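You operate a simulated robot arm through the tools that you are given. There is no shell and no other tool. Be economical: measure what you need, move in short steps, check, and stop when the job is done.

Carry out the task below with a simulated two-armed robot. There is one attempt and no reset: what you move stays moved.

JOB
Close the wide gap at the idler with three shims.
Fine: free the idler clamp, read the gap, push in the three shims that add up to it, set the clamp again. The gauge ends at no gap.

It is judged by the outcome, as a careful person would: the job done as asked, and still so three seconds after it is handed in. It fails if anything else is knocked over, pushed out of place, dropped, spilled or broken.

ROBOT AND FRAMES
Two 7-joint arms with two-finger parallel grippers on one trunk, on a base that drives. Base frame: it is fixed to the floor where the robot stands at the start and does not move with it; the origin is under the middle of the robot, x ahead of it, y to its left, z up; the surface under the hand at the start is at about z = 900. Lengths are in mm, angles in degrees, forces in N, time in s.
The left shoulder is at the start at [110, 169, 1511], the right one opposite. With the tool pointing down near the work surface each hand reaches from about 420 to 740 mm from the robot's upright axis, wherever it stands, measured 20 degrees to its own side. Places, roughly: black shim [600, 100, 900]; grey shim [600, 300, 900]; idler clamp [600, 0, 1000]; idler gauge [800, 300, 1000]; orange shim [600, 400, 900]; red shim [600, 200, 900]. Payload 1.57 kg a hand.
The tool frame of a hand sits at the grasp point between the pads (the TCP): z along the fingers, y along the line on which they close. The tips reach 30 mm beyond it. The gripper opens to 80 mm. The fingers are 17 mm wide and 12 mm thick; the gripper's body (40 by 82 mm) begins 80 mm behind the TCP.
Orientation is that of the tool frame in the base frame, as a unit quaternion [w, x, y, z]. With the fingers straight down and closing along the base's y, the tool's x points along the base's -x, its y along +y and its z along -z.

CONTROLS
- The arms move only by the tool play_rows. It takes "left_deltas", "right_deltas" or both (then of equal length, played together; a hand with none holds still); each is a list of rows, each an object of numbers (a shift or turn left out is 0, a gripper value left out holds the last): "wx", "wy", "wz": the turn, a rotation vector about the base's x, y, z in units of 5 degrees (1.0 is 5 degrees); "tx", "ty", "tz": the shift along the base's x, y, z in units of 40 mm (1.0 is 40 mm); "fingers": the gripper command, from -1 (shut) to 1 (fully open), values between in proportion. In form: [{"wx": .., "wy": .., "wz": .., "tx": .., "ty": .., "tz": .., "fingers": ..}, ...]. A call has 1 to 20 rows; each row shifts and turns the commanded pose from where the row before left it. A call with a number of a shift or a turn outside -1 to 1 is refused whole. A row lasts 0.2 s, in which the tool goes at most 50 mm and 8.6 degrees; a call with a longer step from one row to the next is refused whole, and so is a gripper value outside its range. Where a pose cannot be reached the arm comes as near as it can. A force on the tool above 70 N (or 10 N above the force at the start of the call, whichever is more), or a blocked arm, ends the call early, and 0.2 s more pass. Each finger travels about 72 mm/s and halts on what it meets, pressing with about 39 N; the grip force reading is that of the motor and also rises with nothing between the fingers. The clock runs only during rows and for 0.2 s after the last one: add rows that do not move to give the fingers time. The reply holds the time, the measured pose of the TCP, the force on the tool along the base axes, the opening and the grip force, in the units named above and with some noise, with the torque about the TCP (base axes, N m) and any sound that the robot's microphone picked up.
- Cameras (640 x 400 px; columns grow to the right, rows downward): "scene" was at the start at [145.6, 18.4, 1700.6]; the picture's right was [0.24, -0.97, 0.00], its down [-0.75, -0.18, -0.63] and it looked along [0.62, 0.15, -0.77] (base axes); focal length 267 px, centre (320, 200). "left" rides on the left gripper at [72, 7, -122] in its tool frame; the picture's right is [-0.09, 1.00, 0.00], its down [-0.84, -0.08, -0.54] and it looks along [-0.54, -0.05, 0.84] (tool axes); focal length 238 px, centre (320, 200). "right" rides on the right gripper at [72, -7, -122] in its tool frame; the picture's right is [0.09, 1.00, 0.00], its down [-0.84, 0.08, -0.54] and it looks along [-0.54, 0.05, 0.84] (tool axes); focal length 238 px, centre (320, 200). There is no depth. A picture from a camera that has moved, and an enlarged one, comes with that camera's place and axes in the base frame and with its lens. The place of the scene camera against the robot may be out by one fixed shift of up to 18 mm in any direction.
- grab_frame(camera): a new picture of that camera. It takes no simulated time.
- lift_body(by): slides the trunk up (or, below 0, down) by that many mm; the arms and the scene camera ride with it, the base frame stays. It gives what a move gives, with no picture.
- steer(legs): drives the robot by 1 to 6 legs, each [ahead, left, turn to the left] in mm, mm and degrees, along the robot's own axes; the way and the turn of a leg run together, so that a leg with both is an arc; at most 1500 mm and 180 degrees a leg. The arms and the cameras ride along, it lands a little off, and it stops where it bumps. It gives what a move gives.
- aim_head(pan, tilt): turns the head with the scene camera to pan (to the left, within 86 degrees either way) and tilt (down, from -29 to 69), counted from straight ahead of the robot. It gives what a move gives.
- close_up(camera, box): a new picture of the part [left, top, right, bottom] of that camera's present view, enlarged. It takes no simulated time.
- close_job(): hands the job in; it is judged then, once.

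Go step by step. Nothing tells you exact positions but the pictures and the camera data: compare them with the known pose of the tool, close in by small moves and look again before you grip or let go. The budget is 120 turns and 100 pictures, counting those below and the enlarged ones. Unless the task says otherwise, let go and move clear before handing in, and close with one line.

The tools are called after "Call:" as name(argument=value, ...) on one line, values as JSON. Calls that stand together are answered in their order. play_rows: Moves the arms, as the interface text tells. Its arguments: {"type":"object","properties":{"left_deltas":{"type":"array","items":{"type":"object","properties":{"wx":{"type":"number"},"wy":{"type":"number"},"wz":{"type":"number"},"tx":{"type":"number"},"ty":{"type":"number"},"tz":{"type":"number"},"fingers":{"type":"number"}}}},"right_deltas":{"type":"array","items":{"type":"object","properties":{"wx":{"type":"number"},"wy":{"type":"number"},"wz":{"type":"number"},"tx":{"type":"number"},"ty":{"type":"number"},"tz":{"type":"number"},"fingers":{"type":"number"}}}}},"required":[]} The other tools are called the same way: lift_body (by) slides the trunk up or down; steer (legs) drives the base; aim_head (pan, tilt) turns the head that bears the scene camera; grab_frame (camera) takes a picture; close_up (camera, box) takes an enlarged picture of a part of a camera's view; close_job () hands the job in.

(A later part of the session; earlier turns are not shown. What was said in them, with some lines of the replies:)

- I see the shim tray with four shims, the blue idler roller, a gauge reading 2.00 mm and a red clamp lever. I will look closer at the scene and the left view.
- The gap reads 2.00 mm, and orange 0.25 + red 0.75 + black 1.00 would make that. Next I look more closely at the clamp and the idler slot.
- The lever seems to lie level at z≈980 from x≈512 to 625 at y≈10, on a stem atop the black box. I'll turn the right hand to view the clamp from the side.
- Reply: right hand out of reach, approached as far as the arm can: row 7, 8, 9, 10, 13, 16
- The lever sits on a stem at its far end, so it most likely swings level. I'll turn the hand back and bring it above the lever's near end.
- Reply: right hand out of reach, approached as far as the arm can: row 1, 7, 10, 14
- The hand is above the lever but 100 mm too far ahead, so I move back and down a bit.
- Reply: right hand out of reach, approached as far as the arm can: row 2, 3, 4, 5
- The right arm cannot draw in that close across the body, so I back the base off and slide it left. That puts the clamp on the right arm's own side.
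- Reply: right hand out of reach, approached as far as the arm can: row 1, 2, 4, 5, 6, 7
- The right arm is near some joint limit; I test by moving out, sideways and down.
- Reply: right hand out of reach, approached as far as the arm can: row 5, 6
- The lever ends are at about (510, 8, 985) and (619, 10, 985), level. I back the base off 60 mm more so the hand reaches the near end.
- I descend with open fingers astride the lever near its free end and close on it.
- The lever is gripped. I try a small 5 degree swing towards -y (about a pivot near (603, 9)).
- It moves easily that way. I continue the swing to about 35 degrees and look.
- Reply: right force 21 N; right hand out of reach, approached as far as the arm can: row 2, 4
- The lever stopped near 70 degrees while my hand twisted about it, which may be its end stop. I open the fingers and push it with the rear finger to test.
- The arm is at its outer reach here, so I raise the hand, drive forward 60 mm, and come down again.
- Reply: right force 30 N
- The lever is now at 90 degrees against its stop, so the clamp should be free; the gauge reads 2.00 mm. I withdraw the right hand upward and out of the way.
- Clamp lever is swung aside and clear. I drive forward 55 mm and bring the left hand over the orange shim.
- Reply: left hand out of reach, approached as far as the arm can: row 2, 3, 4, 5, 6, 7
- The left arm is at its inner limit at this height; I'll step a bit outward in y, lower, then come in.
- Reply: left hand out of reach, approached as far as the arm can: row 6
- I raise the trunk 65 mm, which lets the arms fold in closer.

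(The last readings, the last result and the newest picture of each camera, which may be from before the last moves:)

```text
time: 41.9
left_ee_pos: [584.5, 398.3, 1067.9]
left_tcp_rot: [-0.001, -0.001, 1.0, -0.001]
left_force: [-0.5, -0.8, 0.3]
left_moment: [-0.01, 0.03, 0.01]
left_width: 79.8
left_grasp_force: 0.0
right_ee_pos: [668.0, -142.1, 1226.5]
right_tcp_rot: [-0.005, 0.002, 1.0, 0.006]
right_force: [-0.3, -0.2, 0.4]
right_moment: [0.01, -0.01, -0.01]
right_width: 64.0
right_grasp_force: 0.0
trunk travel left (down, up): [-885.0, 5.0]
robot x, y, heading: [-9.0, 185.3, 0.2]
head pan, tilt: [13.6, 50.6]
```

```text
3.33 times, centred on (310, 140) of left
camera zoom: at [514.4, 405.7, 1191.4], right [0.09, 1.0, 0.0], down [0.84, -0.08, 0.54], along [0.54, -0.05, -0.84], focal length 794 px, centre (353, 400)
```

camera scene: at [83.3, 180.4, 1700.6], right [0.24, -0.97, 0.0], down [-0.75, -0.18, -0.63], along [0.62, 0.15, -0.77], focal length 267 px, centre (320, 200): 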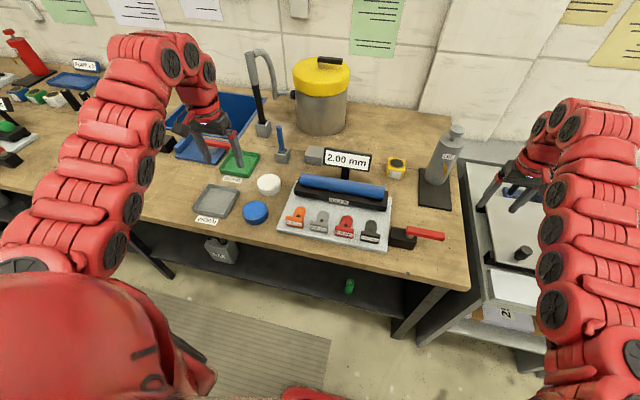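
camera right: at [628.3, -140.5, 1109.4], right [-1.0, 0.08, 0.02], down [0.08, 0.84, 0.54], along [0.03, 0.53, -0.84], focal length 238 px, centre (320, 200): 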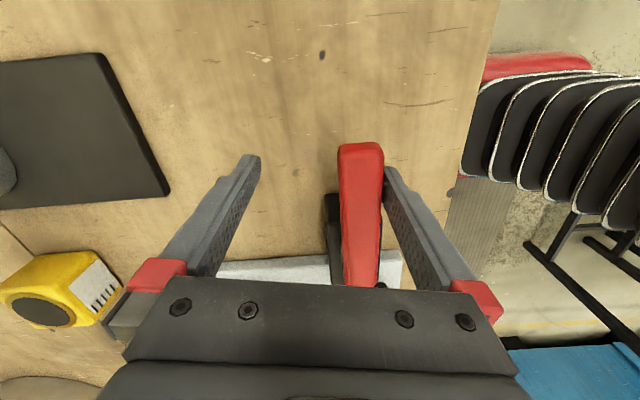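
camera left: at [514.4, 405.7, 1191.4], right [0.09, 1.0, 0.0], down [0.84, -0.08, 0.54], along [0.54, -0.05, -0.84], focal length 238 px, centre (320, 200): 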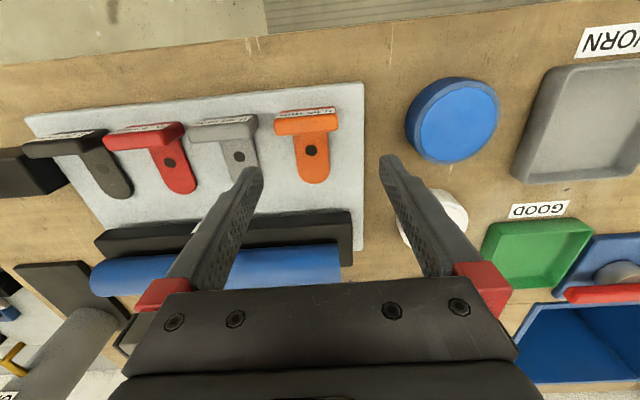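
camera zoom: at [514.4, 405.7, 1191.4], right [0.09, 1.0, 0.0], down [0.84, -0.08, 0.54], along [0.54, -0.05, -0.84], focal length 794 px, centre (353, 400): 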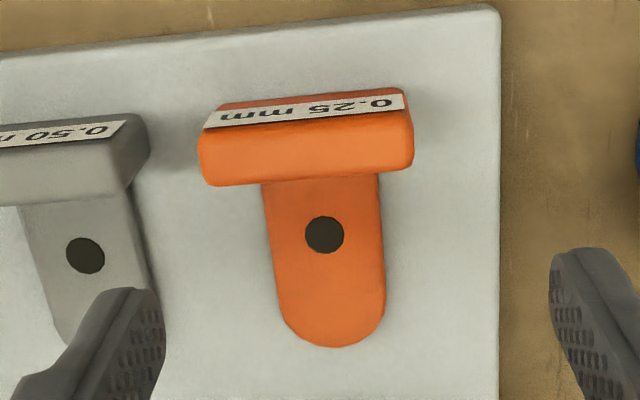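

The orange handle is roughly 66 mm wide, rear face at x≈568, centred y≈386. I'll push it from behind with two spread fingers, so I position behind it and lower.

Call:
play_rows(left_deltas=[{"tx": -0.4, "ty": -0.15, "tz": -0.3, "fingers": 0.1}, {"tx": -0.4, "ty": -0.15, "tz": -0.4}, {"tx": -0.3, "tz": -0.5}, {"tz": -0.4}, {}])

Call:
grab_frame(camera="left")

Call:
close_up(camera="scene", box=[240, 160, 400, 280])

```text
time: 43.1
left_ee_pos: [541.4, 382.7, 1002.0]
left_tcp_rot: [-0.001, 0.0, 1.0, -0.001]
left_force: [0.6, -0.6, 0.7]
left_moment: [0.01, -0.01, -0.01]
left_width: 43.8
left_grasp_force: 0.1
right_ee_pos: [666.9, -142.5, 1225.6]
right_tcp_rot: [-0.003, 0.003, 1.0, 0.005]
right_force: [-0.2, -0.3, -0.5]
right_moment: [-0.01, -0.03, 0.01]
right_width: 64.0
right_grasp_force: 0.1
trunk travel left (down, up): [-885.0, 5.0]
robot x, y, heading: [-9.9, 188.4, 0.1]
head pan, tilt: [13.6, 50.6]
```

```text
66 pictures are left
camera left: at [471.6, 391.2, 1125.9], right [0.09, 1.0, 0.0], down [0.84, -0.08, 0.54], along [0.54, -0.05, -0.84], focal length 238 px, centre (320, 200)
```

left: 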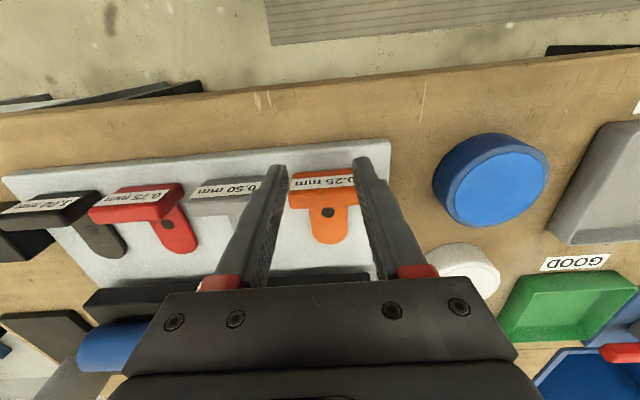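

```text
3.33 times, centred on (320, 220) of scene
camera zoom: at [136.3, 204.5, 1760.7], right [0.24, -0.97, 0.0], down [-0.75, -0.18, -0.63], along [0.62, 0.15, -0.77], focal length 890 px, centre (320, 133)
```

zoom: 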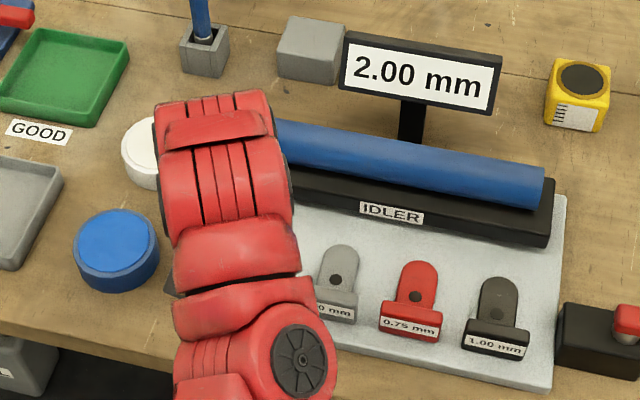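

Call:
play_rows(left_deltas=[{"tz": -0.5, "tx": 0.0}, {"tz": -0.5}, {"tz": -0.3}, {}])

Call:
close_up(camera="left", box=[200, 130, 440, 290])

```text
time: 44.1
left_ee_pos: [542.0, 385.7, 951.7]
left_tcp_rot: [-0.002, 0.0, 1.0, 0.0]
left_force: [-0.5, 0.2, 0.0]
left_moment: [0.02, -0.02, 0.0]
left_width: 44.0
left_grasp_force: 0.0
right_ee_pos: [668.1, -142.0, 1225.2]
right_tcp_rot: [-0.004, 0.001, 1.0, 0.006]
right_force: [0.5, -0.3, -0.4]
right_moment: [0.01, -0.02, 0.03]
right_width: 63.7
right_grasp_force: 0.0
trunk travel left (down, up): [-885.0, 5.0]
robot x, y, heading: [-9.9, 187.5, 0.0]
head pan, tilt: [13.6, 50.6]
```

```text
2.50 times, centred on (320, 210) of left
camera zoom: at [470.8, 391.9, 1074.7], right [0.09, 1.0, 0.0], down [0.84, -0.08, 0.54], along [0.54, -0.05, -0.84], focal length 596 px, centre (320, 175)
```

zoom: 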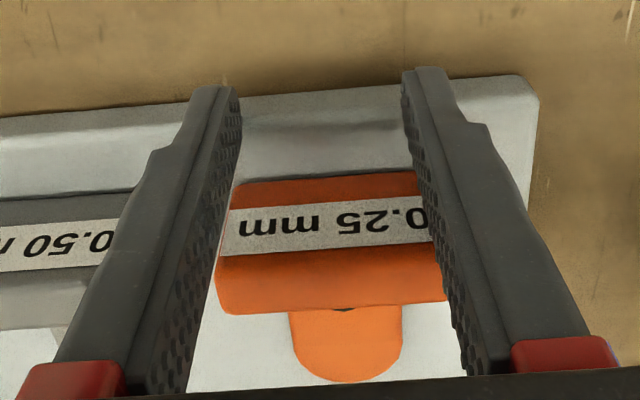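

The fingers are behind the handle at good height. I push forward in steps and watch the force.

Call:
play_rows(left_deltas=[{"tx": 0.25}, {"tx": 0.25}, {"tx": 0.25}, {"tx": 0.25}, {"tx": 0.25}, {}])

Call:
grab_frame(camera="left")

```text
time: 45.5
left_ee_pos: [591.9, 384.5, 952.8]
left_tcp_rot: [-0.002, 0.0, 1.0, -0.001]
left_force: [0.9, -0.8, -0.5]
left_moment: [-0.01, -0.06, 0.02]
left_width: 44.2
left_grasp_force: 0.1
right_ee_pos: [667.5, -142.3, 1225.4]
right_tcp_rot: [-0.004, 0.001, 1.0, 0.005]
right_force: [0.3, -0.3, 0.8]
right_moment: [0.02, 0.0, -0.01]
right_width: 63.8
right_grasp_force: 0.2
trunk travel left (down, up): [-885.0, 5.0]
robot x, y, heading: [-10.3, 188.4, -0.2]
head pan, tilt: [13.6, 50.6]
```

```text
63 pictures are left
camera left: at [520.9, 392.9, 1075.0], right [0.09, 1.0, 0.0], down [0.84, -0.08, 0.54], along [0.54, -0.05, -0.84], focal length 238 px, centre (320, 200)
```

left: 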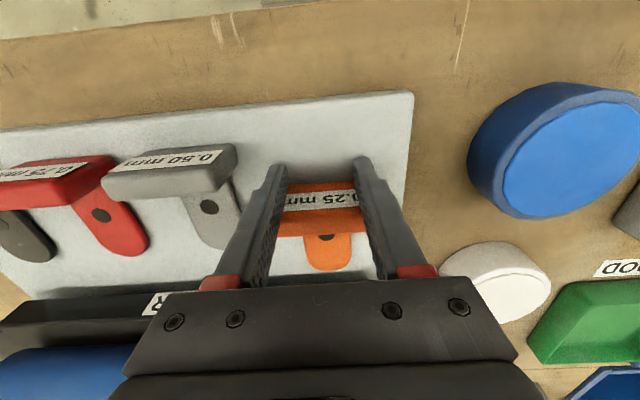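

The shim slides with little force. I keep pushing.

Call:
play_rows(left_deltas=[{"tx": 0.25}, {"tx": 0.25}, {"tx": 0.25}, {"tx": 0.25}, {"tx": 0.2}, {}])

Call:
close_up(camera="scene", box=[200, 130, 440, 280])

Call:
grab_frame(camera="left")

```text
time: 46.4
left_ee_pos: [603.2, 384.6, 950.7]
left_tcp_rot: [-0.018, -0.001, 1.0, -0.002]
left_force: [-42.0, 0.0, 25.6]
left_moment: [-0.18, -0.45, -0.45]
left_width: 44.1
left_grasp_force: 0.1
right_ee_pos: [661.5, -140.6, 1229.7]
right_tcp_rot: [-0.003, -0.001, 1.0, 0.006]
right_force: [0.4, 0.0, -0.6]
right_moment: [-0.01, 0.0, 0.01]
right_width: 64.1
right_grasp_force: 0.0
trunk travel left (down, up): [-885.0, 5.0]
robot x, y, heading: [-11.3, 186.2, 0.1]
head pan, tilt: [13.6, 50.6]
stopped in row 4 (left hand): the force on the tool passed its limit at 78 N (the readings are from after the stop); the commanded pose is now the measured one
```

```text
2.67 times, centred on (320, 205) of scene
camera zoom: at [125.9, 203.6, 1762.1], right [0.24, -0.97, 0.0], down [-0.75, -0.18, -0.64], along [0.62, 0.15, -0.77], focal length 712 px, centre (320, 187)
```

zoom: 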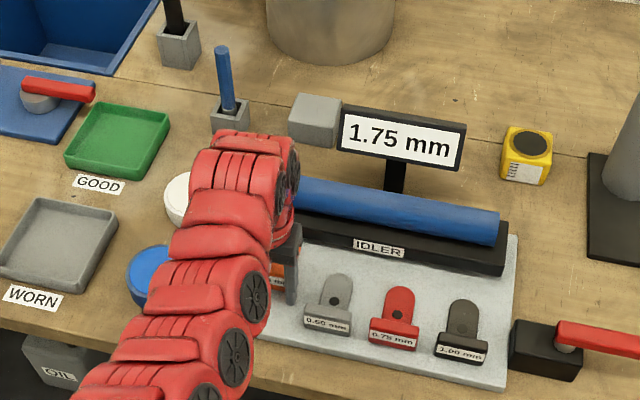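

```text
61 pictures are left
camera left: at [536.3, 392.8, 1075.2], right [0.09, 1.0, -0.01], down [0.86, -0.07, 0.51], along [0.51, -0.05, -0.86], focal length 238 px, centre (320, 200)
```

left: 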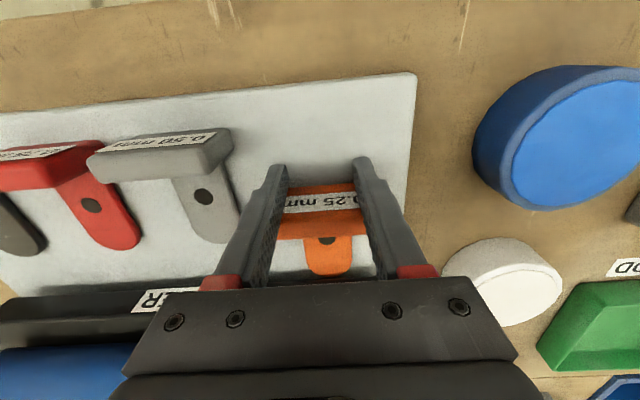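

The gauge dropped to 1.75 mm, so orange is seated, at TCP x≈603. I back off, rise, and shift the base right to reach the red shim.

Call:
play_rows(left_deltas=[{"tx": -0.4, "wy": 0.0}, {"tx": -0.6}, {"tz": 0.7}, {"tz": 0.8}, {"tz": 0.8}, {}])

Call:
steer(legs=[[0, -185, 0]])

Call:
grab_frame(camera="left")

Call:
grab_frame(camera="scene")

```text
time: 46.9
left_ee_pos: [584.4, 384.3, 951.9]
left_tcp_rot: [-0.01, -0.001, 1.0, -0.001]
left_force: [-0.5, 0.0, 0.2]
left_moment: [0.02, -0.04, 0.01]
left_width: 44.0
left_grasp_force: 0.2
right_ee_pos: [665.9, -140.9, 1226.0]
right_tcp_rot: [-0.005, 0.001, 1.0, 0.006]
right_force: [-0.5, -0.1, -0.6]
right_moment: [0.0, -0.03, 0.0]
right_width: 63.9
right_grasp_force: 0.2
trunk travel left (down, up): [-885.0, 5.0]
robot x, y, heading: [-12.0, 185.2, 0.5]
head pan, tilt: [13.6, 50.6]
stopped in row 2 (left hand): the force on the tool passed its limit at 106 N (the readings are from after the stop); the commanded pose is now the measured one
```

```text
time: 48.0
left_ee_pos: [585.4, 354.9, 953.1]
left_tcp_rot: [-0.008, -0.024, 0.999, 0.026]
left_force: [-1.4, 34.4, -5.7]
left_moment: [-0.29, -0.06, -0.32]
left_width: 15.4
left_grasp_force: 0.0
right_ee_pos: [673.5, -202.3, 1224.5]
right_tcp_rot: [-0.005, -0.004, 1.0, 0.005]
right_force: [-0.4, -1.6, 0.2]
right_moment: [0.06, 0.01, 0.0]
right_width: 64.0
right_grasp_force: 0.0
trunk travel left (down, up): [-885.0, 5.0]
robot x, y, heading: [-10.4, 116.5, 0.6]
head pan, tilt: [13.6, 50.6]
stopped in leg 1: the force on the tool passed its limit at 98 N (the readings are from after the stop); the commanded pose is now the measured one
```

```text
60 pictures are left
camera left: at [517.0, 352.0, 1076.0], right [0.04, 1.0, 0.05], down [0.85, -0.06, 0.52], along [0.53, 0.02, -0.85], focal length 238 px, centre (320, 200)
```

left: 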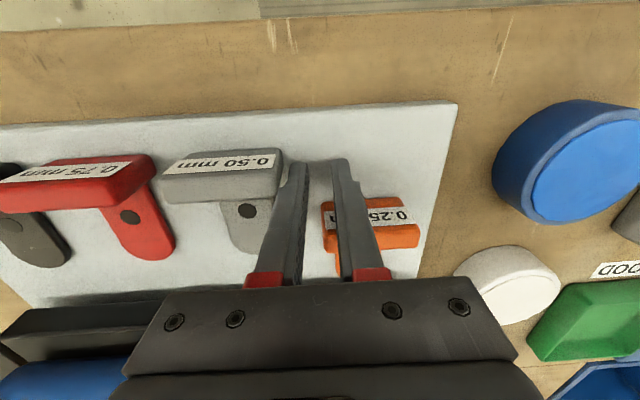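

```text
59 pictures are left
camera scene: at [137.8, 139.6, 1760.3], right [0.24, -0.97, 0.0], down [-0.75, -0.19, -0.63], along [0.61, 0.15, -0.77], focal length 267 px, centre (320, 200)
```

scene: 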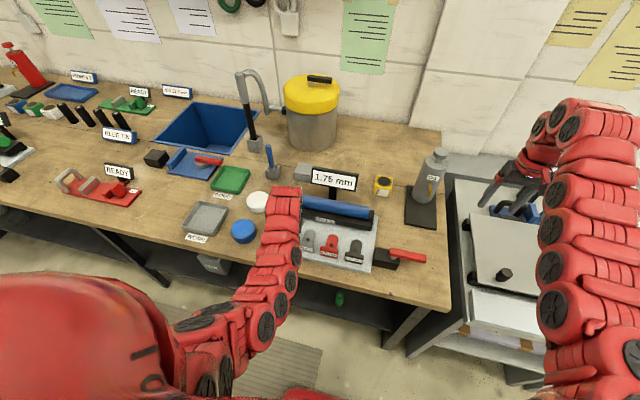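

The back-off stopped early on a force spike and the base shift then pressed the hand sideways against the grey shim; I must not chain such calls. I ease off and lift, then check for displacement.

Call:
play_rows(left_deltas=[{"ty": 0.2}, {"tz": 0.3}, {"tz": 0.6}, {"tz": 0.8}, {"tz": 0.8}, {}])

Call:
grab_frame(camera="left")

Call:
close_up(camera="scene", box=[240, 170, 440, 290])

```text
time: 49.4
left_ee_pos: [588.0, 351.4, 1052.3]
left_tcp_rot: [-0.008, -0.019, 1.0, 0.019]
left_force: [-0.2, 0.2, 0.1]
left_moment: [0.0, -0.01, 0.0]
left_width: 44.2
left_grasp_force: 0.1
right_ee_pos: [670.8, -203.5, 1225.6]
right_tcp_rot: [-0.005, -0.002, 1.0, 0.005]
right_force: [-0.5, -0.6, 0.0]
right_moment: [-0.01, -0.02, -0.02]
right_width: 64.0
right_grasp_force: 0.1
trunk travel left (down, up): [-885.0, 5.0]
robot x, y, heading: [-11.6, 117.6, 0.4]
head pan, tilt: [13.6, 50.6]
```

```text
58 pictures are left
camera left: at [518.6, 351.0, 1175.8], right [0.06, 1.0, 0.04], down [0.85, -0.07, 0.53], along [0.53, 0.0, -0.85], focal length 238 px, centre (320, 200)
```

left: 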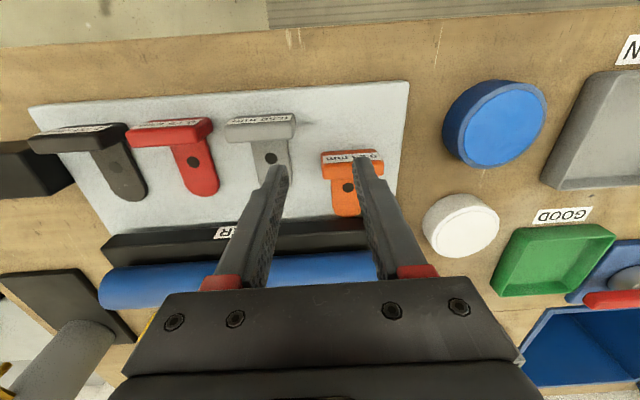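

```text
3.20 times, centred on (340, 230) of scene
camera zoom: at [136.8, 139.2, 1760.6], right [0.24, -0.97, 0.0], down [-0.75, -0.19, -0.63], along [0.62, 0.15, -0.77], focal length 854 px, centre (256, 104)
```

zoom: 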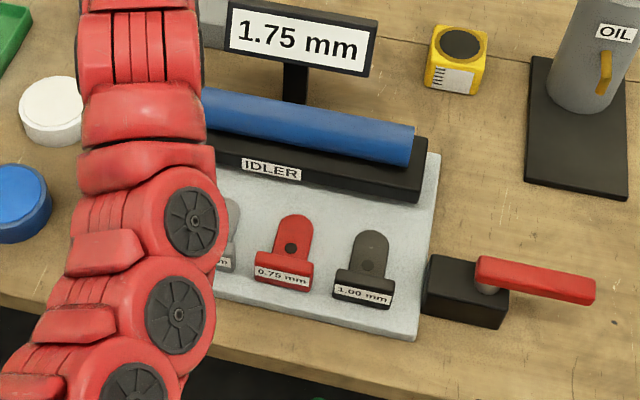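

The grey shim has not moved (still at x≈580, y≈298), and orange sits in the idler. I level the hand and then shift the base right.

Call:
play_rows(left_deltas=[{"wx": -0.44, "wy": -0.18, "wz": -0.44}, {}])

Call:
steer(legs=[[0, -107, 0]])

Call:
grab_frame(camera="left")

```text
time: 50.0
left_ee_pos: [586.3, 350.3, 1053.1]
left_tcp_rot: [0.0, 0.001, 1.0, -0.001]
left_force: [0.6, 0.2, 0.8]
left_moment: [0.05, -0.06, 0.0]
left_width: 44.0
left_grasp_force: 0.0
right_ee_pos: [669.5, -204.8, 1224.9]
right_tcp_rot: [-0.005, -0.003, 1.0, 0.005]
right_force: [-0.4, -0.4, -0.8]
right_moment: [0.02, 0.02, -0.04]
right_width: 64.1
right_grasp_force: 0.0
trunk travel left (down, up): [-885.0, 5.0]
robot x, y, heading: [-10.3, 118.2, 0.5]
head pan, tilt: [13.6, 50.6]
```

```text
time: 51.2
left_ee_pos: [588.9, 243.0, 1051.6]
left_tcp_rot: [0.001, 0.002, 1.0, 0.0]
left_force: [0.3, 0.8, 0.3]
left_moment: [0.03, -0.03, 0.0]
left_width: 43.7
left_grasp_force: 0.1
right_ee_pos: [670.8, -312.8, 1225.6]
right_tcp_rot: [-0.005, -0.002, 1.0, 0.006]
right_force: [-0.6, 0.0, 0.4]
right_moment: [0.0, -0.02, -0.05]
right_width: 64.1
right_grasp_force: 0.1
trunk travel left (down, up): [-885.0, 5.0]
robot x, y, heading: [-6.9, 12.6, 0.5]
head pan, tilt: [13.6, 50.6]
```

```text
56 pictures are left
camera left: at [516.7, 250.1, 1174.2], right [0.09, 1.0, 0.0], down [0.84, -0.08, 0.54], along [0.54, -0.05, -0.84], focal length 238 px, centre (320, 200)
```

left: 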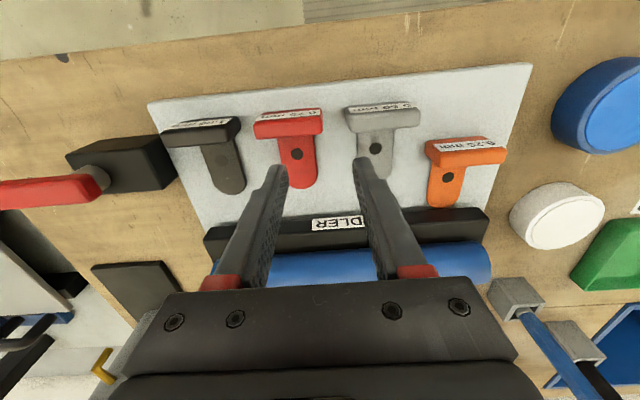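

Red's handle is at about (577, 214). I move behind it and down.

Call:
play_rows(left_deltas=[{"tx": -0.4, "ty": -0.25, "tz": -0.3}, {"tx": -0.4, "ty": -0.25, "tz": -0.4}, {"tx": -0.38, "ty": -0.23, "tz": -0.5}, {"tz": -0.4}, {}])

Call:
grab_frame(camera="left")

```text
time: 52.4
left_ee_pos: [540.1, 212.4, 987.5]
left_tcp_rot: [0.001, 0.001, 1.0, 0.0]
left_force: [0.3, -0.5, 0.1]
left_moment: [0.01, 0.01, 0.05]
left_width: 44.1
left_grasp_force: 0.1
right_ee_pos: [670.8, -313.9, 1225.7]
right_tcp_rot: [-0.004, -0.003, 1.0, 0.006]
right_force: [0.4, -1.1, 0.1]
right_moment: [-0.01, 0.0, 0.01]
right_width: 64.2
right_grasp_force: 0.2
trunk travel left (down, up): [-885.0, 5.0]
robot x, y, heading: [-6.8, 8.7, 0.5]
head pan, tilt: [13.6, 50.6]
```

```text
55 pictures are left
camera left: at [468.9, 219.9, 1109.9], right [0.09, 1.0, 0.0], down [0.84, -0.08, 0.54], along [0.54, -0.05, -0.84], focal length 238 px, centre (320, 200)
```

left: 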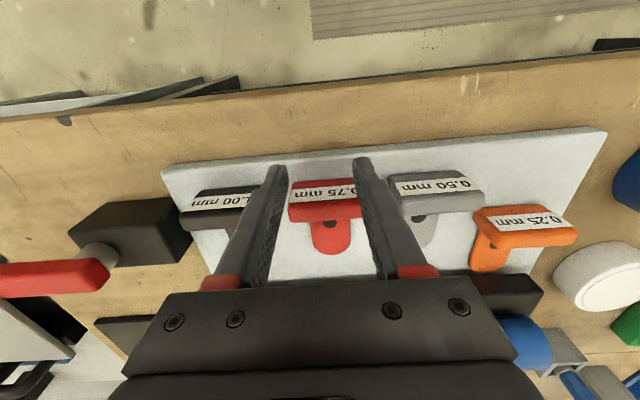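

Aligned behind red. I lower and push.

Call:
play_rows(left_deltas=[{"tz": -0.45}, {"tz": -0.42}, {"tx": 0.25}, {"tx": 0.25}, {"tx": 0.25}, {"tx": 0.25}, {"tx": 0.2}, {}])

Call:
play_rows(left_deltas=[{"tx": 0.08}, {"tx": 0.08}, {"tx": 0.08}, {}])

Call:
close_up(camera="scene", box=[240, 130, 480, 280])

```text
time: 54.2
left_ee_pos: [588.0, 213.0, 952.6]
left_tcp_rot: [0.001, 0.001, 1.0, 0.0]
left_force: [-0.4, 0.2, 0.2]
left_moment: [0.01, 0.01, 0.0]
left_width: 43.9
left_grasp_force: 0.1
right_ee_pos: [671.3, -313.6, 1224.4]
right_tcp_rot: [-0.004, -0.003, 1.0, 0.004]
right_force: [0.1, -0.3, -1.0]
right_moment: [0.01, 0.02, -0.01]
right_width: 64.5
right_grasp_force: 0.0
trunk travel left (down, up): [-885.0, 5.0]
robot x, y, heading: [-10.3, 11.0, 0.6]
head pan, tilt: [13.6, 50.6]
```

```text
time: 55.2
left_ee_pos: [599.2, 212.1, 952.0]
left_tcp_rot: [0.002, 0.001, 1.0, 0.001]
left_force: [1.2, 0.4, -0.2]
left_moment: [-0.02, -0.03, 0.01]
left_width: 44.1
left_grasp_force: 0.1
right_ee_pos: [670.3, -313.0, 1224.7]
right_tcp_rot: [-0.005, -0.003, 1.0, 0.006]
right_force: [-0.1, 0.5, -0.2]
right_moment: [0.01, -0.03, 0.02]
right_width: 63.7
right_grasp_force: 0.1
trunk travel left (down, up): [-885.0, 5.0]
robot x, y, heading: [-10.3, 12.0, 0.4]
head pan, tilt: [13.6, 50.6]
```

```text
2.67 times, centred on (360, 205) of scene
camera zoom: at [136.9, 28.9, 1760.6], right [0.24, -0.97, 0.0], down [-0.75, -0.19, -0.63], along [0.62, 0.15, -0.77], focal length 712 px, centre (213, 187)
```

zoom: 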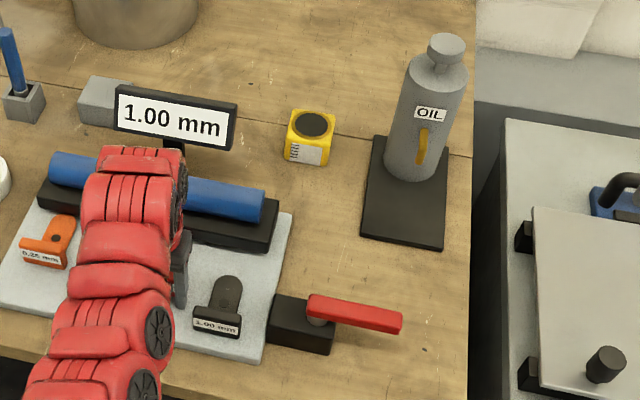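

The gauge is at 1.00 mm. I nudge the last few millimetres to the stop, then check before withdrawing.

Call:
play_rows(left_deltas=[{"tx": 0.05}, {"tx": 0.05}, {}])

Call:
play_rows(left_deltas=[{"tx": -0.15}, {"tx": -0.3}, {"tx": -0.3}, {"tz": 0.5}, {"tz": 0.6}, {"tz": 0.7}, {"tz": 0.7}, {}])

```text
time: 56.0
left_ee_pos: [601.9, 212.0, 954.5]
left_tcp_rot: [0.0, 0.001, 1.0, 0.001]
left_force: [-1.5, 0.3, 0.6]
left_moment: [0.05, -0.01, 0.03]
left_width: 43.8
left_grasp_force: 0.1
right_ee_pos: [668.7, -313.3, 1224.7]
right_tcp_rot: [-0.004, -0.003, 1.0, 0.005]
right_force: [-0.3, 0.2, -0.3]
right_moment: [-0.01, -0.02, -0.01]
right_width: 63.9
right_grasp_force: 0.1
trunk travel left (down, up): [-885.0, 5.0]
robot x, y, heading: [-10.8, 7.0, 0.4]
head pan, tilt: [13.6, 50.6]
```

```text
time: 57.8
left_ee_pos: [571.2, 211.7, 1053.3]
left_tcp_rot: [0.001, 0.002, 1.0, 0.002]
left_force: [0.5, -1.0, -0.4]
left_moment: [-0.01, 0.0, 0.01]
left_width: 44.1
left_grasp_force: 0.1
right_ee_pos: [670.2, -313.5, 1225.5]
right_tcp_rot: [-0.005, -0.003, 1.0, 0.005]
right_force: [-0.8, 0.0, -0.3]
right_moment: [-0.05, -0.04, 0.02]
right_width: 63.9
right_grasp_force: 0.1
trunk travel left (down, up): [-885.0, 5.0]
robot x, y, heading: [-8.0, 11.4, 0.3]
head pan, tilt: [13.6, 50.6]
```

Call:
play_rows(left_deltas=[{"ty": -0.7, "tx": -0.25}, {"ty": -0.7, "tx": -0.25}, {"ty": -0.7, "tx": -0.25, "tz": -0.5}, {"tz": -0.6}, {"tz": -0.4}, {}])

Call:
grab_frame(camera="left")

```text
time: 59.2
left_ee_pos: [545.4, 129.0, 993.6]
left_tcp_rot: [0.0, 0.002, 1.0, 0.001]
left_force: [-0.8, 0.7, -0.3]
left_moment: [-0.02, -0.03, -0.04]
left_width: 44.0
left_grasp_force: 0.1
right_ee_pos: [671.4, -313.8, 1224.0]
right_tcp_rot: [-0.005, -0.003, 1.0, 0.005]
right_force: [0.4, 0.2, 0.0]
right_moment: [-0.03, 0.01, 0.02]
right_width: 63.9
right_grasp_force: 0.1
trunk travel left (down, up): [-885.0, 5.0]
robot x, y, heading: [-5.7, 12.3, 0.4]
head pan, tilt: [13.6, 50.6]
```

```text
53 pictures are left
camera left: at [473.7, 135.7, 1115.8], right [0.09, 1.0, 0.0], down [0.84, -0.08, 0.54], along [0.54, -0.05, -0.84], focal length 238 px, centre (320, 200)
```

left: 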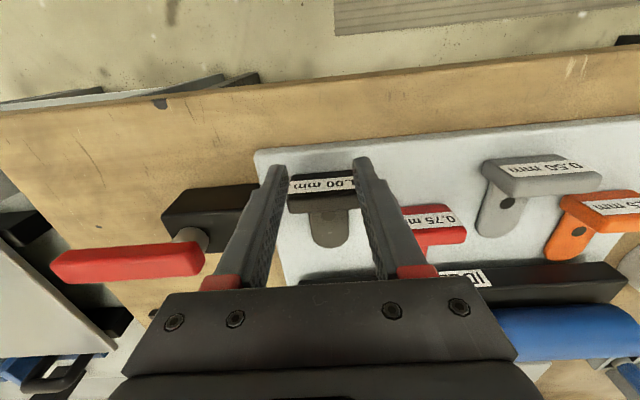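

Aligned behind black; the clamp box is close on the right, so I narrow the fingers a little, lower and push.

Call:
play_rows(left_deltas=[{"tz": -0.5, "fingers": -0.25}, {"tz": -0.5}, {"tx": 0.25}, {"tx": 0.25}, {"tx": 0.25}, {"tx": 0.25}, {"tx": 0.15}, {}])

Call:
play_rows(left_deltas=[{"tx": 0.08}, {"tx": 0.08}, {"tx": 0.08}, {}])

Call:
close_up(camera="scene", box=[240, 130, 480, 280])

```text
time: 61.0
left_ee_pos: [587.1, 128.1, 952.1]
left_tcp_rot: [0.001, 0.001, 1.0, 0.001]
left_force: [-0.6, 0.6, -0.6]
left_moment: [-0.01, -0.02, 0.03]
left_width: 30.0
left_grasp_force: 0.1
right_ee_pos: [670.7, -312.4, 1224.9]
right_tcp_rot: [-0.004, -0.002, 1.0, 0.005]
right_force: [0.0, -0.8, 0.4]
right_moment: [0.02, -0.01, 0.02]
right_width: 64.1
right_grasp_force: 0.0
trunk travel left (down, up): [-885.0, 5.0]
robot x, y, heading: [-5.4, 9.4, 0.5]
head pan, tilt: [13.6, 50.6]
```

```text
time: 62.0
left_ee_pos: [597.6, 129.1, 955.7]
left_tcp_rot: [0.001, 0.001, 1.0, 0.0]
left_force: [0.2, -0.5, -0.6]
left_moment: [0.01, 0.01, 0.0]
left_width: 29.9
left_grasp_force: 0.1
right_ee_pos: [670.9, -312.5, 1225.8]
right_tcp_rot: [-0.005, -0.003, 1.0, 0.006]
right_force: [-0.5, -0.4, 0.0]
right_moment: [0.0, 0.01, -0.01]
right_width: 63.9
right_grasp_force: 0.2
trunk travel left (down, up): [-885.0, 5.0]
robot x, y, heading: [-10.6, 10.7, 0.6]
head pan, tilt: [13.6, 50.6]
```

```text
2.67 times, centred on (360, 205) of scene
camera zoom: at [137.0, 28.8, 1760.6], right [0.24, -0.97, 0.0], down [-0.75, -0.19, -0.63], along [0.62, 0.15, -0.77], focal length 712 px, centre (213, 187)
```

zoom: 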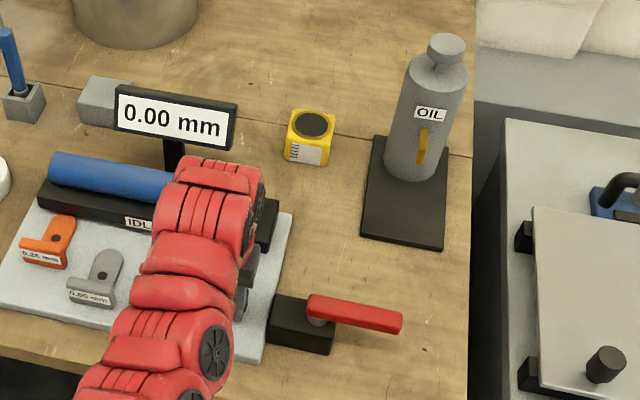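

The gauge reads 0.00 mm. A last small nudge, then I withdraw straight back and up.

Call:
play_rows(left_deltas=[{"tx": 0.05}, {"tx": 0.05}, {}])

Call:
play_rows(left_deltas=[{"tx": -0.15}, {"tx": -0.3}, {"tx": -0.3}, {"tz": 0.5}, {"tz": 0.6}, {"tz": 0.7}, {"tz": 0.7}, {}])

Call:
grab_frame(camera="left")

```text
time: 62.8
left_ee_pos: [601.5, 130.5, 953.2]
left_tcp_rot: [0.0, 0.0, 1.0, 0.001]
left_force: [0.2, 0.5, -0.6]
left_moment: [0.02, -0.02, 0.03]
left_width: 30.2
left_grasp_force: 0.6
right_ee_pos: [670.5, -313.3, 1225.1]
right_tcp_rot: [-0.004, -0.003, 1.0, 0.005]
right_force: [0.1, 0.3, 0.0]
right_moment: [0.01, -0.01, -0.02]
right_width: 63.9
right_grasp_force: 0.1
trunk travel left (down, up): [-885.0, 5.0]
robot x, y, heading: [-9.9, 11.2, 0.4]
head pan, tilt: [13.6, 50.6]
```

```text
time: 64.6
left_ee_pos: [571.1, 130.4, 1053.4]
left_tcp_rot: [0.001, 0.002, 1.0, 0.0]
left_force: [-0.3, -0.5, -0.7]
left_moment: [0.02, -0.02, -0.04]
left_width: 29.8
left_grasp_force: 0.1
right_ee_pos: [670.7, -314.4, 1224.2]
right_tcp_rot: [-0.004, -0.003, 1.0, 0.005]
right_force: [-0.6, 0.2, -0.3]
right_moment: [-0.02, 0.03, 0.03]
right_width: 64.1
right_grasp_force: 0.0
trunk travel left (down, up): [-885.0, 5.0]
robot x, y, heading: [-8.9, 4.6, 0.2]
head pan, tilt: [13.6, 50.6]
```

```text
51 pictures are left
camera left: at [500.2, 137.3, 1175.9], right [0.09, 1.0, 0.0], down [0.84, -0.08, 0.54], along [0.54, -0.05, -0.84], focal length 238 px, centre (320, 200)
```

left: 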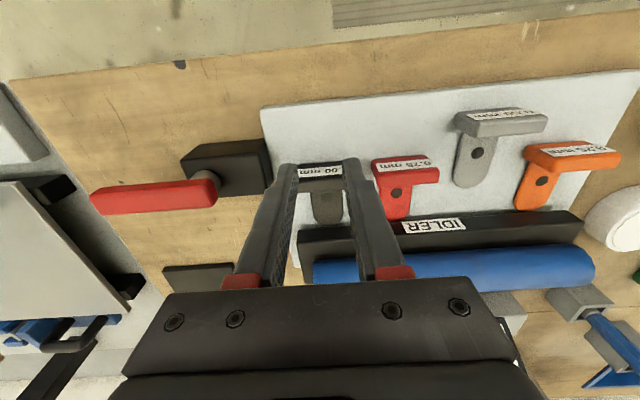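

All three shims are seated and the gauge reads 0.00. Next I drive back left to set the clamp with the right hand.

Call:
steer(legs=[[-65, 0, 0], [0, 165, 0]])

Call:
play_rows(right_deltas=[{"wz": 1, "fingers": 1}, {"wz": 1}, {"wz": 1}, {"wz": 1}, {"wz": 1}, {"wz": 1}, {"wz": 1}, {"wz": 1}, {"wz": 1}, {"wz": 1}, {"wz": 1}, {}])

Call:
grab_frame(camera="right")

Call:
close_up(camera="scene", box=[240, 130, 480, 280])

```text
time: 66.6
left_ee_pos: [505.7, 295.7, 1052.5]
left_tcp_rot: [0.0, 0.0, 1.0, 0.002]
left_force: [0.9, -0.2, -0.4]
left_moment: [0.01, 0.01, -0.01]
left_width: 29.9
left_grasp_force: 0.0
right_ee_pos: [607.7, -146.6, 1223.4]
right_tcp_rot: [-0.005, -0.004, 1.0, 0.007]
right_force: [0.5, -1.2, 0.8]
right_moment: [0.0, 0.01, -0.03]
right_width: 64.0
right_grasp_force: 0.0
trunk travel left (down, up): [-885.0, 5.0]
robot x, y, heading: [-73.4, 178.3, 0.6]
head pan, tilt: [13.6, 50.6]
```

```text
time: 69.2
left_ee_pos: [505.8, 298.3, 1053.1]
left_tcp_rot: [0.001, 0.0, 1.0, 0.001]
left_force: [0.6, 0.0, 0.4]
left_moment: [0.02, 0.02, 0.01]
left_width: 30.1
left_grasp_force: 0.1
right_ee_pos: [606.6, -144.3, 1226.0]
right_tcp_rot: [-0.006, -0.466, 0.885, 0.002]
right_force: [-0.3, 0.7, 0.7]
right_moment: [0.03, 0.01, 0.0]
right_width: 79.8
right_grasp_force: 0.0
trunk travel left (down, up): [-885.0, 5.0]
robot x, y, heading: [-73.4, 178.5, 0.5]
head pan, tilt: [13.6, 50.6]
```

```text
50 pictures are left
camera right: at [572.8, -207.2, 1348.7], right [-0.87, 0.49, 0.01], down [0.42, 0.73, 0.54], along [0.25, 0.47, -0.84], focal length 238 px, centre (320, 200)
```

right: 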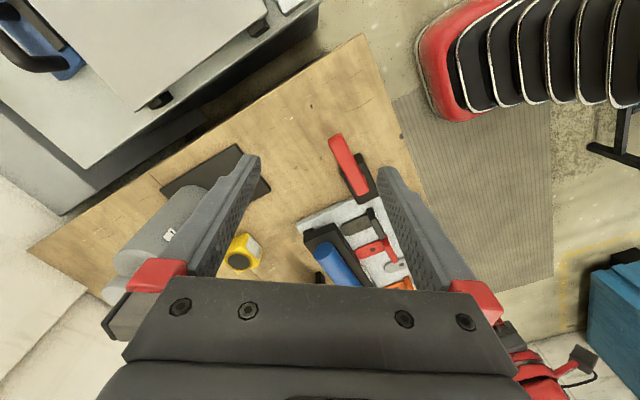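

```text
2.67 times, centred on (360, 205) of scene
camera zoom: at [71.6, 196.4, 1760.6], right [0.25, -0.97, 0.0], down [-0.75, -0.19, -0.63], along [0.61, 0.16, -0.77], focal length 712 px, centre (213, 187)
```

zoom: 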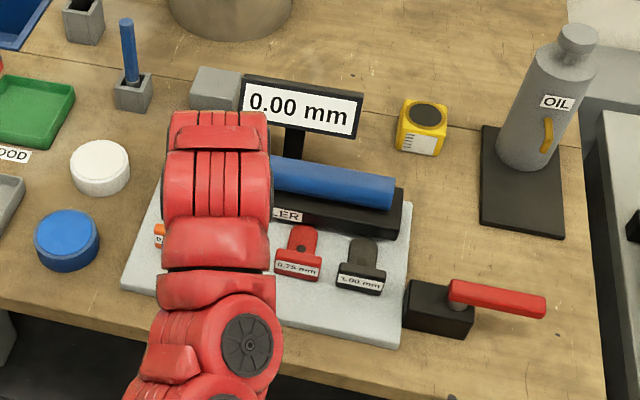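

The lever still points to -y at x≈606. I bring the open hand above its free end at a slant so it can drag the lever without turning the wrist.

Call:
play_rows(right_deltas=[{"ty": 0.3, "tz": -0.6}, {"ty": 0.4, "tz": -0.7}, {"ty": 0.5, "tz": -0.8}, {"ty": 0.4, "tz": -0.8}, {"tz": -0.8}, {}])

Call:
grab_frame(camera="right")

```text
time: 70.6
left_ee_pos: [505.4, 297.7, 1054.2]
left_tcp_rot: [0.002, -0.001, 1.0, 0.001]
left_force: [0.4, 0.4, 0.6]
left_moment: [-0.05, 0.02, 0.0]
left_width: 29.8
left_grasp_force: 0.1
right_ee_pos: [603.7, -80.0, 1079.1]
right_tcp_rot: [-0.007, -0.465, 0.885, 0.001]
right_force: [0.8, 0.1, 0.5]
right_moment: [0.01, 0.0, 0.01]
right_width: 79.9
right_grasp_force: 0.0
trunk travel left (down, up): [-885.0, 5.0]
robot x, y, heading: [-74.8, 173.4, 0.4]
head pan, tilt: [13.6, 50.6]
```

```text
48 pictures are left
camera right: at [570.1, -143.4, 1200.3], right [-0.87, 0.49, 0.01], down [0.42, 0.73, 0.54], along [0.25, 0.47, -0.84], focal length 238 px, centre (320, 200)
```

right: 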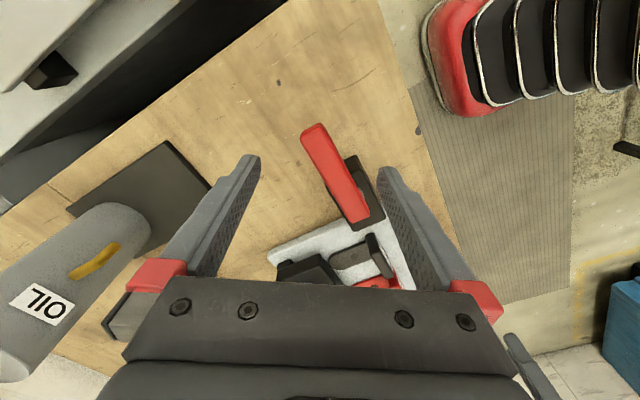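

Call:
play_rows(right_deltas=[{"tz": -0.8, "ty": 0.05}, {"tz": -0.8}, {"tz": -0.7}, {}])

Call:
grab_frame(camera="right")

```text
time: 71.6
left_ee_pos: [504.8, 297.9, 1053.7]
left_tcp_rot: [0.0, -0.002, 1.0, 0.001]
left_force: [1.3, 0.3, 0.1]
left_moment: [0.03, -0.01, -0.04]
left_width: 29.9
left_grasp_force: 0.1
right_ee_pos: [605.4, -76.5, 984.0]
right_tcp_rot: [-0.006, -0.465, 0.885, 0.003]
right_force: [-0.5, 1.0, -0.3]
right_moment: [-0.01, 0.01, 0.01]
right_width: 80.0
right_grasp_force: 0.0
trunk travel left (down, up): [-885.0, 5.0]
robot x, y, heading: [-75.8, 178.2, 0.7]
head pan, tilt: [13.6, 50.6]
```

```text
47 pictures are left
camera right: at [571.6, -139.3, 1106.3], right [-0.87, 0.49, 0.01], down [0.42, 0.73, 0.54], along [0.25, 0.47, -0.84], focal length 238 px, centre (320, 200)
```

right: 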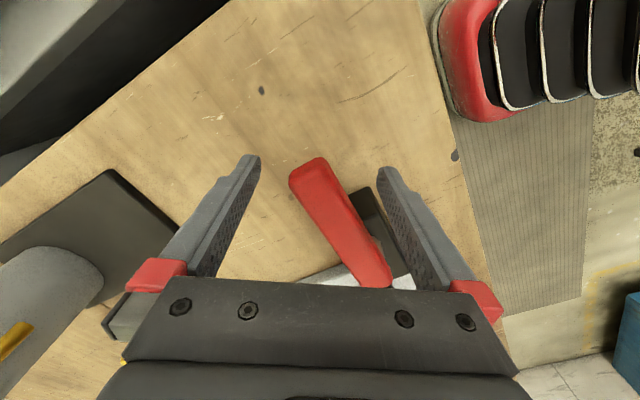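

Call:
play_rows(right_deltas=[{"tx": -0.37, "ty": 0.033}, {"tx": -0.358, "ty": 0.095}, {"tx": -0.335, "ty": 0.158, "wz": -1}, {"tx": -0.303, "ty": 0.213, "wz": -1}, {"tx": -0.263, "ty": 0.263, "wz": -1}, {"tx": -0.213, "ty": 0.303, "wz": -1}, {"wz": -1}, {}])

Call:
grab_frame(camera="right")

```text
time: 73.4
left_ee_pos: [505.3, 299.4, 1053.7]
left_tcp_rot: [0.001, -0.001, 1.0, 0.001]
left_force: [0.4, 0.4, 0.3]
left_moment: [0.0, 0.03, 0.02]
left_width: 29.9
left_grasp_force: 0.0
right_ee_pos: [534.3, -36.1, 985.9]
right_tcp_rot: [-0.005, -0.262, 0.965, 0.005]
right_force: [0.2, -0.5, 0.1]
right_moment: [0.01, -0.03, -0.01]
right_width: 80.0
right_grasp_force: 0.0
trunk travel left (down, up): [-885.0, 5.0]
robot x, y, heading: [-75.4, 174.1, 0.6]
head pan, tilt: [13.6, 50.6]
```

```text
46 pictures are left
camera right: at [475.7, -78.6, 1108.7], right [-0.58, 0.81, 0.01], down [0.69, 0.49, 0.54], along [0.43, 0.32, -0.84], focal length 238 px, centre (320, 200)
```

right: 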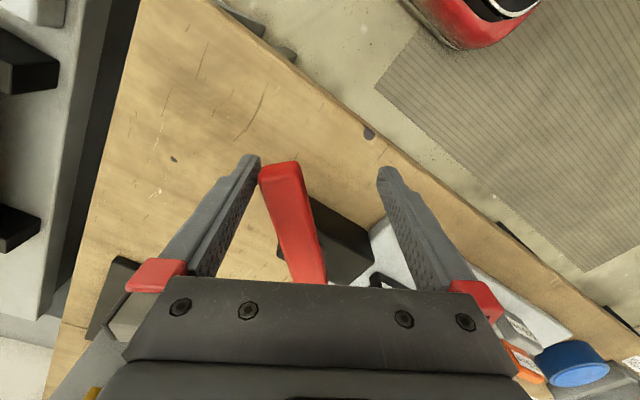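

The lever follows well. I continue the arc to the set position and push on until it stops.

Call:
play_rows(right_deltas=[{"tx": -0.158, "ty": 0.335, "wz": -1}, {"tx": -0.095, "ty": 0.358, "wz": -1}, {"tx": -0.033, "ty": 0.37, "wz": -1}, {"wz": -1}, {"wz": -1}, {}])

Call:
play_rows(right_deltas=[{"ty": 0.2}, {"ty": 0.2}, {"ty": 0.15}, {"ty": 0.1}, {}])

Call:
grab_frame(camera="right")

```text
time: 74.8
left_ee_pos: [505.7, 299.0, 1053.5]
left_tcp_rot: [0.001, -0.001, 1.0, 0.001]
left_force: [-0.5, -0.5, 0.7]
left_moment: [0.03, -0.02, 0.01]
left_width: 30.2
left_grasp_force: 0.0
right_ee_pos: [522.0, 6.2, 985.9]
right_tcp_rot: [-0.005, -0.047, 0.999, 0.006]
right_force: [-0.4, -1.0, -0.1]
right_moment: [0.0, -0.03, 0.04]
right_width: 80.1
right_grasp_force: 0.0
trunk travel left (down, up): [-885.0, 5.0]
robot x, y, heading: [-72.8, 176.0, 0.6]
head pan, tilt: [13.6, 50.6]
```

```text
time: 76.0
left_ee_pos: [506.3, 298.4, 1054.4]
left_tcp_rot: [0.0, -0.001, 1.0, 0.002]
left_force: [0.6, 0.1, 0.5]
left_moment: [-0.01, -0.04, 0.03]
left_width: 30.0
left_grasp_force: 0.1
right_ee_pos: [522.3, 32.7, 986.6]
right_tcp_rot: [-0.005, -0.048, 0.999, 0.005]
right_force: [0.1, -0.6, -0.8]
right_moment: [0.0, 0.02, 0.0]
right_width: 79.9
right_grasp_force: 0.0
trunk travel left (down, up): [-885.0, 5.0]
robot x, y, heading: [-76.4, 175.9, 0.5]
head pan, tilt: [13.6, 50.6]
```

```text
45 pictures are left
camera right: at [451.3, 18.2, 1108.7], right [-0.19, 0.98, 0.01], down [0.83, 0.15, 0.54], along [0.52, 0.11, -0.84], focal length 238 px, centre (320, 200)
```

right: 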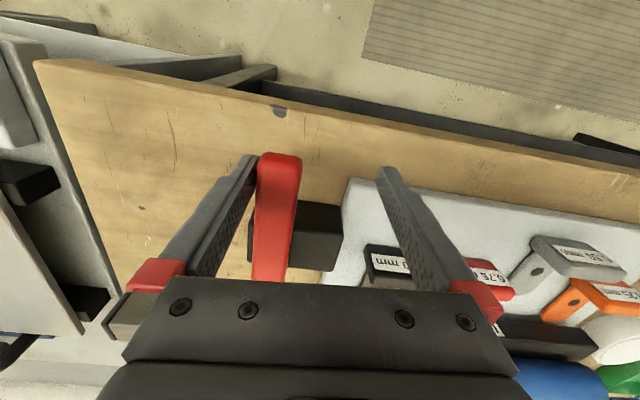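

The lever is nearly home; I push a little more to feel the stop.

Call:
play_rows(right_deltas=[{"ty": 0.08}, {"ty": 0.06}, {"ty": 0.06}, {}])

Call:
close_up(camera="scene", box=[240, 130, 480, 280])

```text
time: 77.0
left_ee_pos: [506.7, 292.3, 1053.4]
left_tcp_rot: [0.002, 0.001, 1.0, 0.002]
left_force: [0.3, 0.8, -0.3]
left_moment: [-0.01, 0.0, 0.04]
left_width: 30.1
left_grasp_force: 0.0
right_ee_pos: [521.6, 33.6, 985.3]
right_tcp_rot: [-0.005, -0.046, 0.999, 0.007]
right_force: [0.9, -32.5, -1.8]
right_moment: [-0.5, 0.24, -0.39]
right_width: 80.2
right_grasp_force: 0.1
trunk travel left (down, up): [-885.0, 5.0]
robot x, y, heading: [-70.9, 176.9, 0.3]
head pan, tilt: [13.6, 50.6]
```

```text
2.67 times, centred on (360, 205) of scene
camera zoom: at [72.1, 189.2, 1760.7], right [0.24, -0.97, 0.0], down [-0.75, -0.19, -0.63], along [0.61, 0.16, -0.77], focal length 712 px, centre (213, 187)
```

zoom: 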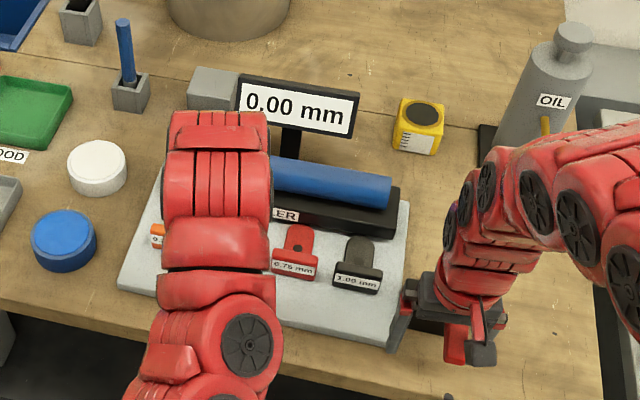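

The lever met its stop (32 N) back in the set position and the gauge stays at 0.00. I move the right hand off and up, then raise the left hand clear.

Call:
play_rows(right_deltas=[{"ty": -0.2}, {"ty": -0.3}, {"tz": 0.7}, {"tz": 0.8}, {"tz": 0.8}, {"tz": 0.8}, {}])

Call:
steer(legs=[[-150, 0, 0]])

Call:
grab_frame(camera="scene")

Call:
close_up(camera="scene", box=[260, 100, 480, 240])

```text
time: 78.6
left_ee_pos: [505.6, 298.0, 1054.2]
left_tcp_rot: [0.001, -0.001, 1.0, 0.001]
left_force: [-0.6, 0.1, -0.1]
left_moment: [-0.02, 0.04, 0.0]
left_width: 29.7
left_grasp_force: 0.1
right_ee_pos: [551.1, 20.3, 1072.0]
right_tcp_rot: [-0.007, -0.047, 0.999, 0.006]
right_force: [-0.3, 0.9, 0.3]
right_moment: [0.01, 0.01, 0.02]
right_width: 79.8
right_grasp_force: 0.2
right hand out of reach, approached as far as the arm can: row 4, 5, 6
trunk travel left (down, up): [-885.0, 5.0]
robot x, y, heading: [-74.5, 172.4, 0.7]
head pan, tilt: [13.6, 50.6]
```

```text
time: 80.0
left_ee_pos: [357.1, 296.2, 1051.9]
left_tcp_rot: [0.0, 0.001, 1.0, 0.001]
left_force: [-0.7, 0.1, -0.8]
left_moment: [0.03, 0.02, -0.02]
left_width: 30.3
left_grasp_force: 0.0
right_ee_pos: [401.5, 16.2, 1071.7]
right_tcp_rot: [-0.007, -0.046, 0.999, 0.006]
right_force: [0.3, 0.0, 0.2]
right_moment: [0.0, 0.01, -0.01]
right_width: 80.1
right_grasp_force: 0.1
trunk travel left (down, up): [-885.0, 5.0]
robot x, y, heading: [-221.3, 176.2, 0.3]
head pan, tilt: [13.6, 50.6]
```

```text
43 pictures are left
camera scene: at [-75.7, 194.4, 1760.3], right [0.24, -0.97, 0.0], down [-0.75, -0.19, -0.63], along [0.61, 0.15, -0.77], focal length 267 px, centre (320, 200)
```

scene: 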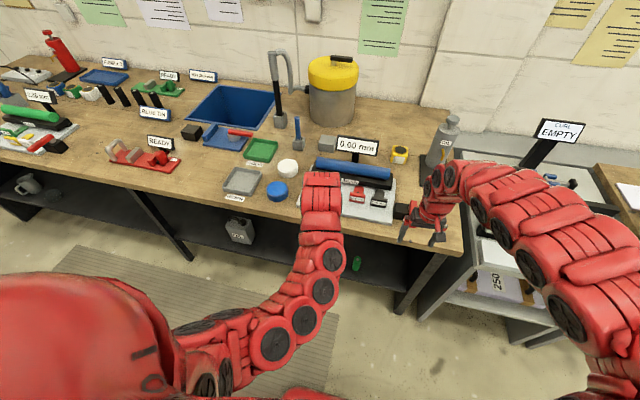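

```text
2.86 times, centred on (370, 170) of scene
camera zoom: at [-75.7, 194.4, 1760.3], right [0.24, -0.97, 0.0], down [-0.75, -0.19, -0.63], along [0.61, 0.15, -0.77], focal length 763 px, centre (177, 286)
```

zoom: 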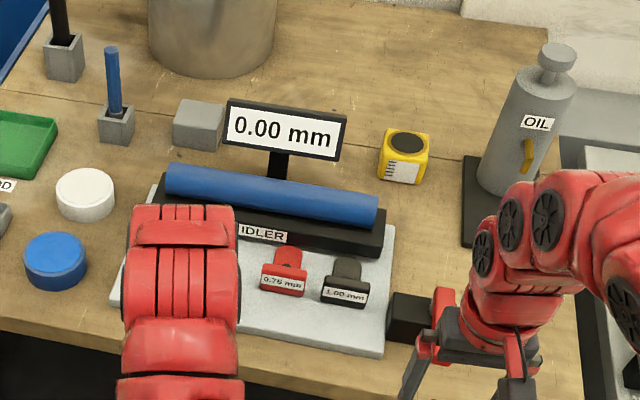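

The gauge shows 0.00 mm. I check the lever and the shims from the hand cameras.

Call:
grab_frame(camera="right")

Call:
grab_frame(camera="left")

```text
41 pictures are left
camera right: at [330.6, 2.4, 1194.4], right [-0.18, 0.98, 0.01], down [0.83, 0.15, 0.53], along [0.52, 0.11, -0.85], focal length 238 px, centre (320, 200)
```

right: 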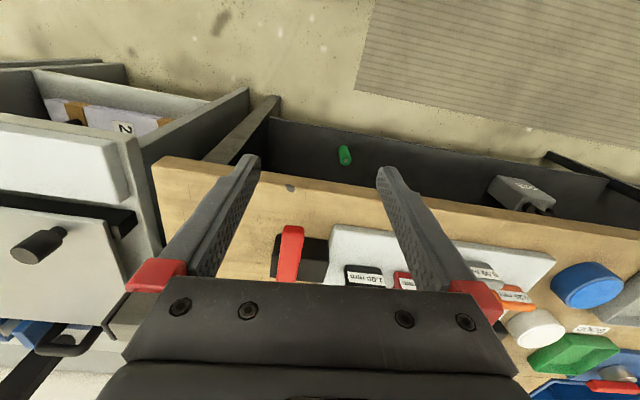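

```text
40 pictures are left
camera left: at [286.1, 302.9, 1174.7], right [0.09, 1.0, 0.0], down [0.84, -0.08, 0.54], along [0.54, -0.05, -0.84], focal length 238 px, centre (320, 200)
```

left: 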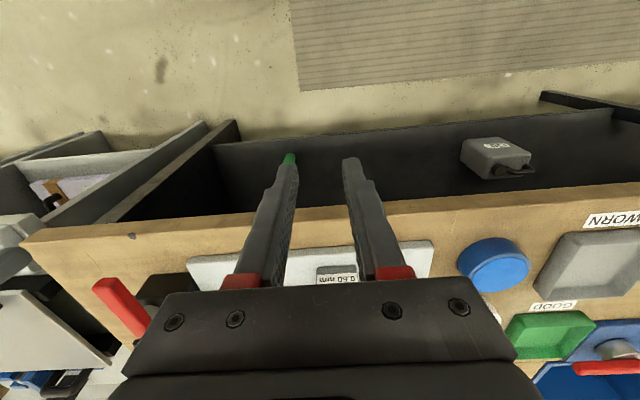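

The lever is back in its set position, the three shims are in place and the gauge reads 0.00 mm, with both hands clear. I hand in.

Call:
close_job()

```text
The job is handed in.
```

The idler gap is closed: the orange (0.25), red (0.75) and black (1.00) shims are in, the clamp is set again, and the gauge reads 0.00 mm. On the way to the red shim the left hand pressed sideways against the spare grey shim, and a check afterwards showed it had not moved.
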